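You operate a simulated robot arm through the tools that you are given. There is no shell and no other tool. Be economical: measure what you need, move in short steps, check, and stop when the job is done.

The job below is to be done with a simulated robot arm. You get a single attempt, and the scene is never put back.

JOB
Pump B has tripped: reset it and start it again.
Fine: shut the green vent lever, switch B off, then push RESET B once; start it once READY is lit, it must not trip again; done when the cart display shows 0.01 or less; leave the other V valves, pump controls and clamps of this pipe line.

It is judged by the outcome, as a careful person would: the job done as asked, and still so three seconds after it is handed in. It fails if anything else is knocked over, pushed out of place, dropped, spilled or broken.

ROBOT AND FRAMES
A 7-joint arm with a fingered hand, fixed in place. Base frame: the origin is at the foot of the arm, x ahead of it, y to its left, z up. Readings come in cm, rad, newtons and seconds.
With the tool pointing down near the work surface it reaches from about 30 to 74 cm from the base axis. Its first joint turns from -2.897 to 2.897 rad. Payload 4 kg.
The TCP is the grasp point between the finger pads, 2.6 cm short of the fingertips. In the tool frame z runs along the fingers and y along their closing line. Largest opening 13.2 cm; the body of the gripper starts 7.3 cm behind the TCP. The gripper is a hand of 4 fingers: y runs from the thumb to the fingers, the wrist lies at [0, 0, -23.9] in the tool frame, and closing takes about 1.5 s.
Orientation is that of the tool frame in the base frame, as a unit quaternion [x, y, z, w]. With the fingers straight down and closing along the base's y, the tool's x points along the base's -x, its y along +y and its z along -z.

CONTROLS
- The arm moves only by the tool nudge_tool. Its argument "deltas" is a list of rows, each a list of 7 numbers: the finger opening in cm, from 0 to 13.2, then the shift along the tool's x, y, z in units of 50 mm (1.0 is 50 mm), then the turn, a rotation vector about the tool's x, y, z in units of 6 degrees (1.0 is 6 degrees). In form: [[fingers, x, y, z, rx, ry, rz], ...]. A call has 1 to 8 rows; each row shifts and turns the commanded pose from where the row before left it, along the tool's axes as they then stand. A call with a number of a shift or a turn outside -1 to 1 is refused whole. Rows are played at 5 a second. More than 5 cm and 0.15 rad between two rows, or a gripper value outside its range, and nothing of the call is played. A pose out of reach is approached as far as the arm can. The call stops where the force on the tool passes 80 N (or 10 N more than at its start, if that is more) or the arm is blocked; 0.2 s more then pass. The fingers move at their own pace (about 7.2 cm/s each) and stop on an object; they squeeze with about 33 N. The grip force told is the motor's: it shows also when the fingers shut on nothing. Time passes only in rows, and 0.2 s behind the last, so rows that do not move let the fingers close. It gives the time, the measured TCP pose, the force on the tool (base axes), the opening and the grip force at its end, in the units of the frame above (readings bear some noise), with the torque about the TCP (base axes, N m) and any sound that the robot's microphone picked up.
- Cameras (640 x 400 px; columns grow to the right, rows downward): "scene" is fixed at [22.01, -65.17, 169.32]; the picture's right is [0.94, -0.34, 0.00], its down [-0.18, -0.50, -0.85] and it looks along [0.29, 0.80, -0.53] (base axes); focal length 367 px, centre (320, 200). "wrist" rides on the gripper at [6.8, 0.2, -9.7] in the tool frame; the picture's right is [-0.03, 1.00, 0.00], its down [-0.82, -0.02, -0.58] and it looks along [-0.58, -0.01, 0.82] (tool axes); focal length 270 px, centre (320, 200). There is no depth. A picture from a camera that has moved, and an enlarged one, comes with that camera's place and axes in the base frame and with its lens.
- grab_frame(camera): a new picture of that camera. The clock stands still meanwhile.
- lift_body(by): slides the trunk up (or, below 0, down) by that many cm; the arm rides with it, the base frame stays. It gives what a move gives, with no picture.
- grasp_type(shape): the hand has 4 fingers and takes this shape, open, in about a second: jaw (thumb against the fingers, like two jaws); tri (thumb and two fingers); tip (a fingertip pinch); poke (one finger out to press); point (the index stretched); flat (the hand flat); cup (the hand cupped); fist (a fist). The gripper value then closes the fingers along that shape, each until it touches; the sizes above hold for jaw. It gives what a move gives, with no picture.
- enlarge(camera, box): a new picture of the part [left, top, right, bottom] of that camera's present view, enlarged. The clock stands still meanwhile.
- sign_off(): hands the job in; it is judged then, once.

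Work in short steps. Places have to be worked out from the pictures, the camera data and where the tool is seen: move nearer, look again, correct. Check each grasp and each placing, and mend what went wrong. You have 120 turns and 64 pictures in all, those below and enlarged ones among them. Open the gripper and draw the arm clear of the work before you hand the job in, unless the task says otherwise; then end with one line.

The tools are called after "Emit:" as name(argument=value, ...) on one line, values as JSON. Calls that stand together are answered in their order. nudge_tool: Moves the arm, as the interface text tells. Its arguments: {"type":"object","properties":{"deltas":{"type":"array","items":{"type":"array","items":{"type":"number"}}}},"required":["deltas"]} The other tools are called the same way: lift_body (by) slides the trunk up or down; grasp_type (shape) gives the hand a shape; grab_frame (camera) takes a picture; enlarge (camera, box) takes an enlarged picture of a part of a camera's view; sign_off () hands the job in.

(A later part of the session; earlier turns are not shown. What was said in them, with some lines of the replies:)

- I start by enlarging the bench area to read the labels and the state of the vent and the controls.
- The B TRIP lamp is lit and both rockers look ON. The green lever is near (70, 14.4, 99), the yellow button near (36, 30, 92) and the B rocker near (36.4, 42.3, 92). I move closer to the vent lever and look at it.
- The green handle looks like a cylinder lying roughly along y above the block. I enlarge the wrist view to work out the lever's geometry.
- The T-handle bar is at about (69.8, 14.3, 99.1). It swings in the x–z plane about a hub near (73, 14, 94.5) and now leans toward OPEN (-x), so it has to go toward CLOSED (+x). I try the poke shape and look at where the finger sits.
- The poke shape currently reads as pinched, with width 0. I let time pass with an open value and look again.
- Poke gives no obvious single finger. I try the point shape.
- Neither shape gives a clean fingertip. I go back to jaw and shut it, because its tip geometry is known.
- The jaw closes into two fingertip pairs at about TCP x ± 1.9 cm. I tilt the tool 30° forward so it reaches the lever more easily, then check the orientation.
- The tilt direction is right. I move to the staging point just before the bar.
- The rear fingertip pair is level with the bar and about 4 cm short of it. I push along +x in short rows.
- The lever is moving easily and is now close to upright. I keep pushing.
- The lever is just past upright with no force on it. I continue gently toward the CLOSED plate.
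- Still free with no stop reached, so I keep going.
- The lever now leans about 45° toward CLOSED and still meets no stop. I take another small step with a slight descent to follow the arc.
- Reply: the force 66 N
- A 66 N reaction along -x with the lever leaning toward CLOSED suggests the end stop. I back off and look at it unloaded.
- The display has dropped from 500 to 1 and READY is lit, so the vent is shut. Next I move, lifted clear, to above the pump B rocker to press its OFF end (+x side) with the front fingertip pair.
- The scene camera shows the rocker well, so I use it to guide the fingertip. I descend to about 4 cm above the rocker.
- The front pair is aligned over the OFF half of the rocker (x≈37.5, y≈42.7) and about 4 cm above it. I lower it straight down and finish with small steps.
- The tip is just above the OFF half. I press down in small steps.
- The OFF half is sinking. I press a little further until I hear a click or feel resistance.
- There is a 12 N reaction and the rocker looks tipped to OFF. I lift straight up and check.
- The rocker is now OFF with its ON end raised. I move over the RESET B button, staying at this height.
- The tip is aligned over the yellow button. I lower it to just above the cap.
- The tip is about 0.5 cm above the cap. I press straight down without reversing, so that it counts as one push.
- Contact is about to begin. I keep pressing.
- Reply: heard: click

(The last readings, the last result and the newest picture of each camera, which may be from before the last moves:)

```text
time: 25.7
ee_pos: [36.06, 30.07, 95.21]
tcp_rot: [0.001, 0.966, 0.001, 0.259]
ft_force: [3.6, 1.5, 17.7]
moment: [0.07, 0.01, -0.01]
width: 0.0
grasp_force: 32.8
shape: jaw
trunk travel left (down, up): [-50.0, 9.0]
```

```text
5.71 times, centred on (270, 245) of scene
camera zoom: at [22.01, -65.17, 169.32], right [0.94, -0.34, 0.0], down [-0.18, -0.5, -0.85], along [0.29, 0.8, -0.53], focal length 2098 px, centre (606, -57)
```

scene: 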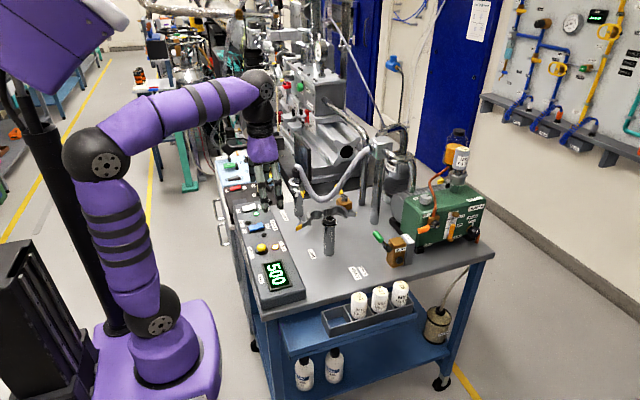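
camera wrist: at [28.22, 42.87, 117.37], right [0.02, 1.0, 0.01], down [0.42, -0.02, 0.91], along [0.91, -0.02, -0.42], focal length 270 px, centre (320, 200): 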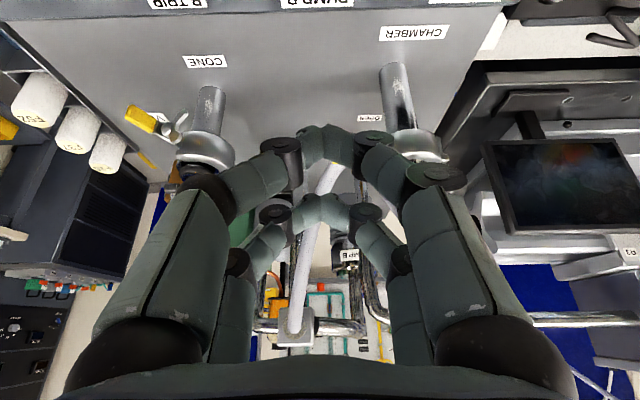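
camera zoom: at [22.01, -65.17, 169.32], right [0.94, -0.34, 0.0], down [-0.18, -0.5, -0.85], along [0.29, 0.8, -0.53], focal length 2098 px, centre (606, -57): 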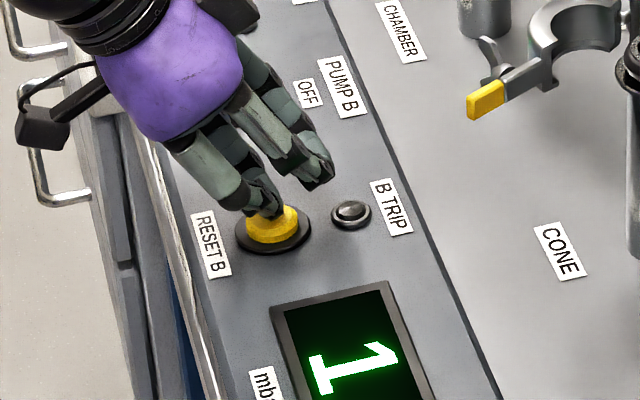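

A click was heard and the B TRIP lamp is out. I lift off and move over the ON end of the B rocker.

Emit:
nudge_tool(deltas=[[0, -0.3, 0, -0.52, 0, 0, 0], [0, -0.3, 0, -0.52, 0, 0, 0], [0, 0.045, 0.827, -0.025, 0, 0, 0], [0, 0.045, 0.827, -0.025, 0, 0, 0], [0, 0.045, 0.827, -0.025, 0, 0, 0], [0, 0.1, 0, 0.173, 0, 0, 0], [0, 0, 0, 0, 0, 0, 0]])

Emit:
enlarge(camera="scene", box=[225, 180, 315, 290])

Emit:
enlarge(camera="wrist", box=[220, 0, 420, 200])

```text
time: 27.3
ee_pos: [35.26, 42.55, 99.88]
tcp_rot: [0.0, 0.966, 0.0, 0.259]
ft_force: [-0.4, 0.3, -0.7]
moment: [0.0, -0.01, -0.01]
width: 0.0
grasp_force: 33.1
shape: jaw
trunk travel left (down, up): [-50.0, 9.0]
```

```text
3.64 times, centred on (270, 235) of scene
camera zoom: at [22.01, -65.17, 169.32], right [0.94, -0.34, 0.0], down [-0.18, -0.5, -0.85], along [0.29, 0.8, -0.53], focal length 1335 px, centre (502, 73)
```

zoom: 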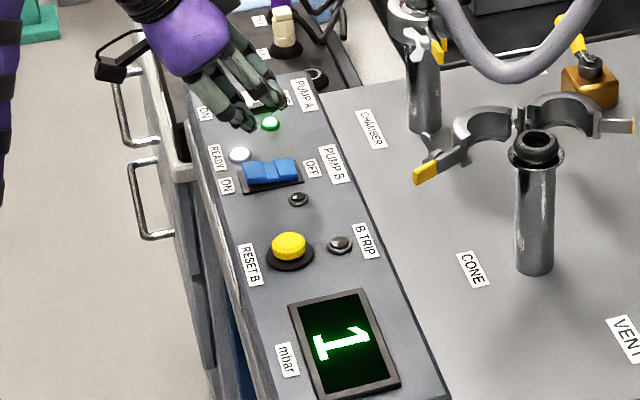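

```text
2.00 times, centred on (320, 100) of wrist
camera zoom: at [24.57, 42.83, 105.05], right [0.02, 1.0, 0.01], down [0.42, -0.02, 0.91], along [0.91, -0.01, -0.42], focal length 541 px, centre (320, 400)
```

zoom: 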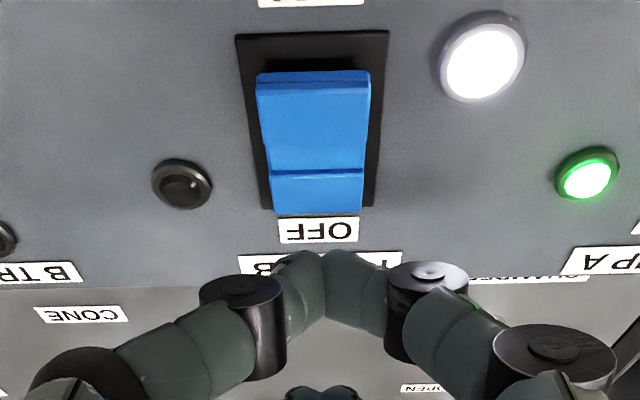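

READY is lit, TRIP is out and B is off. The tip is over the ON half, so I lower it.

Emit:
nudge_tool(deltas=[[0, 0.212, 0, 0.276, 0, 0, 0], [0, 0.16, 0, 0.276, 0, 0, 0], [0, 0.04, 0, 0.07, 0, 0, 0], [0, 0.03, 0, 0.052, 0, 0, 0], [0, 0, 0, 0, 0, 0, 0]])

Emit:
enlarge(camera="scene", box=[235, 180, 305, 250])

```text
time: 28.5
ee_pos: [35.04, 42.42, 95.96]
tcp_rot: [0.001, 0.966, 0.0, 0.258]
ft_force: [-0.1, 0.3, 0.4]
moment: [0.03, 0.0, 0.0]
width: 0.02
grasp_force: 33.1
shape: jaw
trunk travel left (down, up): [-50.0, 9.0]
```

```text
5.71 times, centred on (270, 215) of scene
camera zoom: at [22.01, -65.17, 169.32], right [0.94, -0.34, 0.0], down [-0.18, -0.5, -0.85], along [0.29, 0.8, -0.53], focal length 2098 px, centre (606, 114)
```

zoom: 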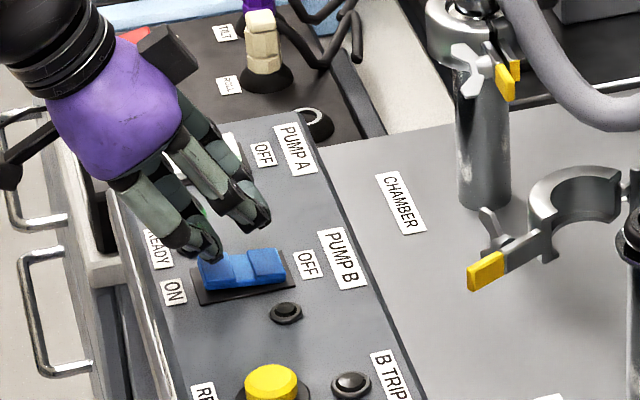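

The tip is right over the ON end. I press it down in small steps.

Emit:
nudge_tool(deltas=[[0, 0.03, 0, 0.052, 0, 0, 0], [0, 0.03, 0, 0.052, 0, 0, 0], [0, 0.025, 0, 0.043, 0, 0, 0], [0, 0.02, 0, 0.035, 0, 0, 0]])

Emit:
enlarge(camera="scene", box=[235, 180, 305, 250])

```text
time: 29.5
ee_pos: [35.15, 42.5, 95.02]
tcp_rot: [0.0, 0.966, 0.001, 0.259]
ft_force: [-1.3, -0.7, 4.4]
moment: [-0.04, 0.09, -0.01]
width: 0.0
grasp_force: 33.3
shape: jaw
trunk travel left (down, up): [-50.0, 9.0]
```

```text
5.71 times, centred on (270, 215) of scene
camera zoom: at [22.01, -65.17, 169.32], right [0.94, -0.34, 0.0], down [-0.18, -0.5, -0.85], along [0.29, 0.8, -0.53], focal length 2098 px, centre (606, 114)
```

zoom: 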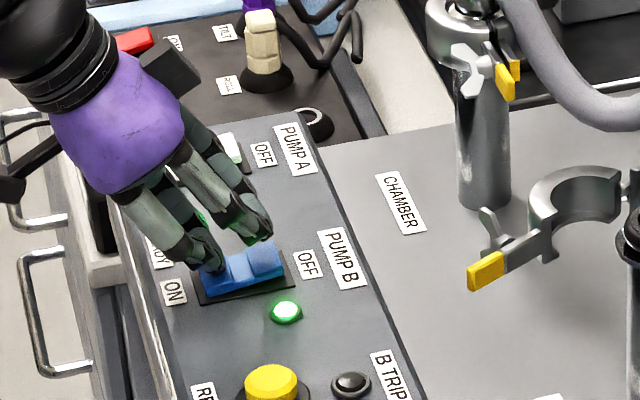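

The pump B running lamp is green. I lift off, let time pass and check.

Emit:
nudge_tool(deltas=[[0, -0.3, 0, -0.52, 0, 0, 0], [0, -0.4, 0, -0.7, 0, 0, 0], [0, -0.4, 0, -0.7, 0, 0, 0], [0, -0.4, 0, -0.7, 0, 0, 0], [0, -0.4, 0, -0.7, 0, 0, 0], [13.2, 0, 0, 0, 0, 0, 0], [13.2, 0, 0, 0, 0, 0, 0], [13.2, 0, 0, 0, 0, 0, 0]])

Emit:
enlarge(camera="scene", box=[225, 180, 335, 300])

```text
time: 31.3
ee_pos: [34.84, 42.25, 114.2]
tcp_rot: [0.0, 0.966, 0.0, 0.259]
ft_force: [0.1, -0.8, -0.3]
moment: [0.03, 0.0, -0.01]
width: 13.22
grasp_force: 0.1
shape: jaw
trunk travel left (down, up): [-50.0, 9.0]
```

```text
3.33 times, centred on (280, 240) of scene
camera zoom: at [22.01, -65.17, 169.32], right [0.94, -0.34, 0.0], down [-0.18, -0.5, -0.85], along [0.29, 0.8, -0.53], focal length 1224 px, centre (453, 67)
```

zoom: 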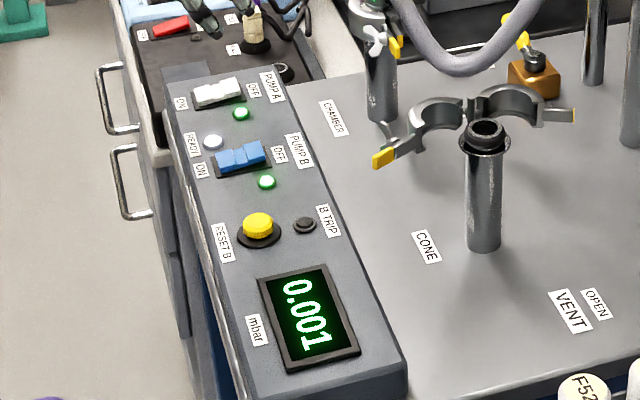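

The display shows 0.001, B is running and TRIP is dark. I wait a bit and check that it holds and that nothing else was disturbed.

Emit:
nudge_tool(deltas=[[13.2, 0, 0, 0, 0, 0, 0], [13.2, 0, 0, 0, 0, 0, 0], [13.2, 0, 0, 0, 0, 0, 0], [13.2, 0, 0, 0, 0, 0, 0], [13.2, 0, 0, 0, 0, 0, 0], [13.2, 0, 0, 0, 0, 0, 0], [13.2, 0, 0, 0, 0, 0, 0], [13.2, 0, 0, 0, 0, 0, 0]])

Emit:
nudge_tool(deltas=[[13.2, 0, 0, 0, 0, 0, 0], [13.2, 0, 0, 0, 0, 0, 0], [13.2, 0, 0, 0, 0, 0, 0], [13.2, 0, 0, 0, 0, 0, 0], [13.2, 0, 0, 0, 0, 0, 0], [13.2, 0, 0, 0, 0, 0, 0], [13.2, 0, 0, 0, 0, 0, 0], [13.2, 0, 0, 0, 0, 0, 0]])

Emit:
enlarge(camera="scene", box=[220, 130, 440, 310])

```text
time: 33.1
ee_pos: [34.9, 42.28, 114.09]
tcp_rot: [0.0, 0.966, 0.0, 0.259]
ft_force: [-0.6, 0.0, 0.3]
moment: [-0.03, -0.01, -0.03]
width: 13.21
grasp_force: 0.1
shape: jaw
trunk travel left (down, up): [-50.0, 9.0]
```

```text
time: 34.9
ee_pos: [34.9, 42.33, 114.16]
tcp_rot: [0.0, 0.966, 0.0, 0.259]
ft_force: [-0.6, -0.6, 0.5]
moment: [0.0, 0.0, -0.01]
width: 13.17
grasp_force: 0.0
shape: jaw
trunk travel left (down, up): [-50.0, 9.0]
```

```text
2.22 times, centred on (330, 220) of scene
camera zoom: at [22.01, -65.17, 169.32], right [0.94, -0.34, 0.0], down [-0.18, -0.5, -0.85], along [0.29, 0.8, -0.53], focal length 816 px, centre (298, 156)
```

zoom: 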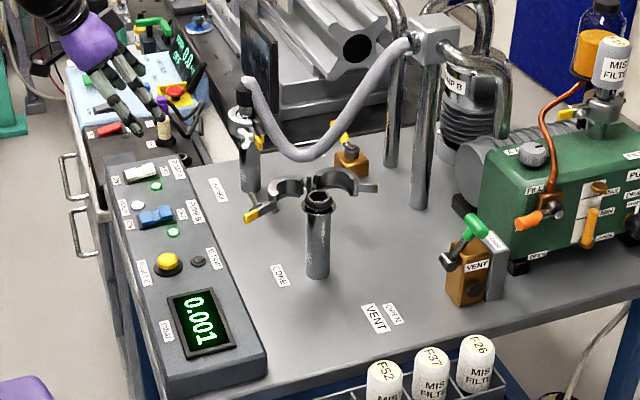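

The reading holds at 0.001, the vent is shut, B is running without a trip and the arm is clear with the hand open. I hand the job in.

Emit:
sign_off()

```text
The job is handed in.
```

Pump B is running again: I shut the vent, switched B off, pushed RESET B once and restarted it with READY lit, and the display held at 0.001 mbar with no new trip.
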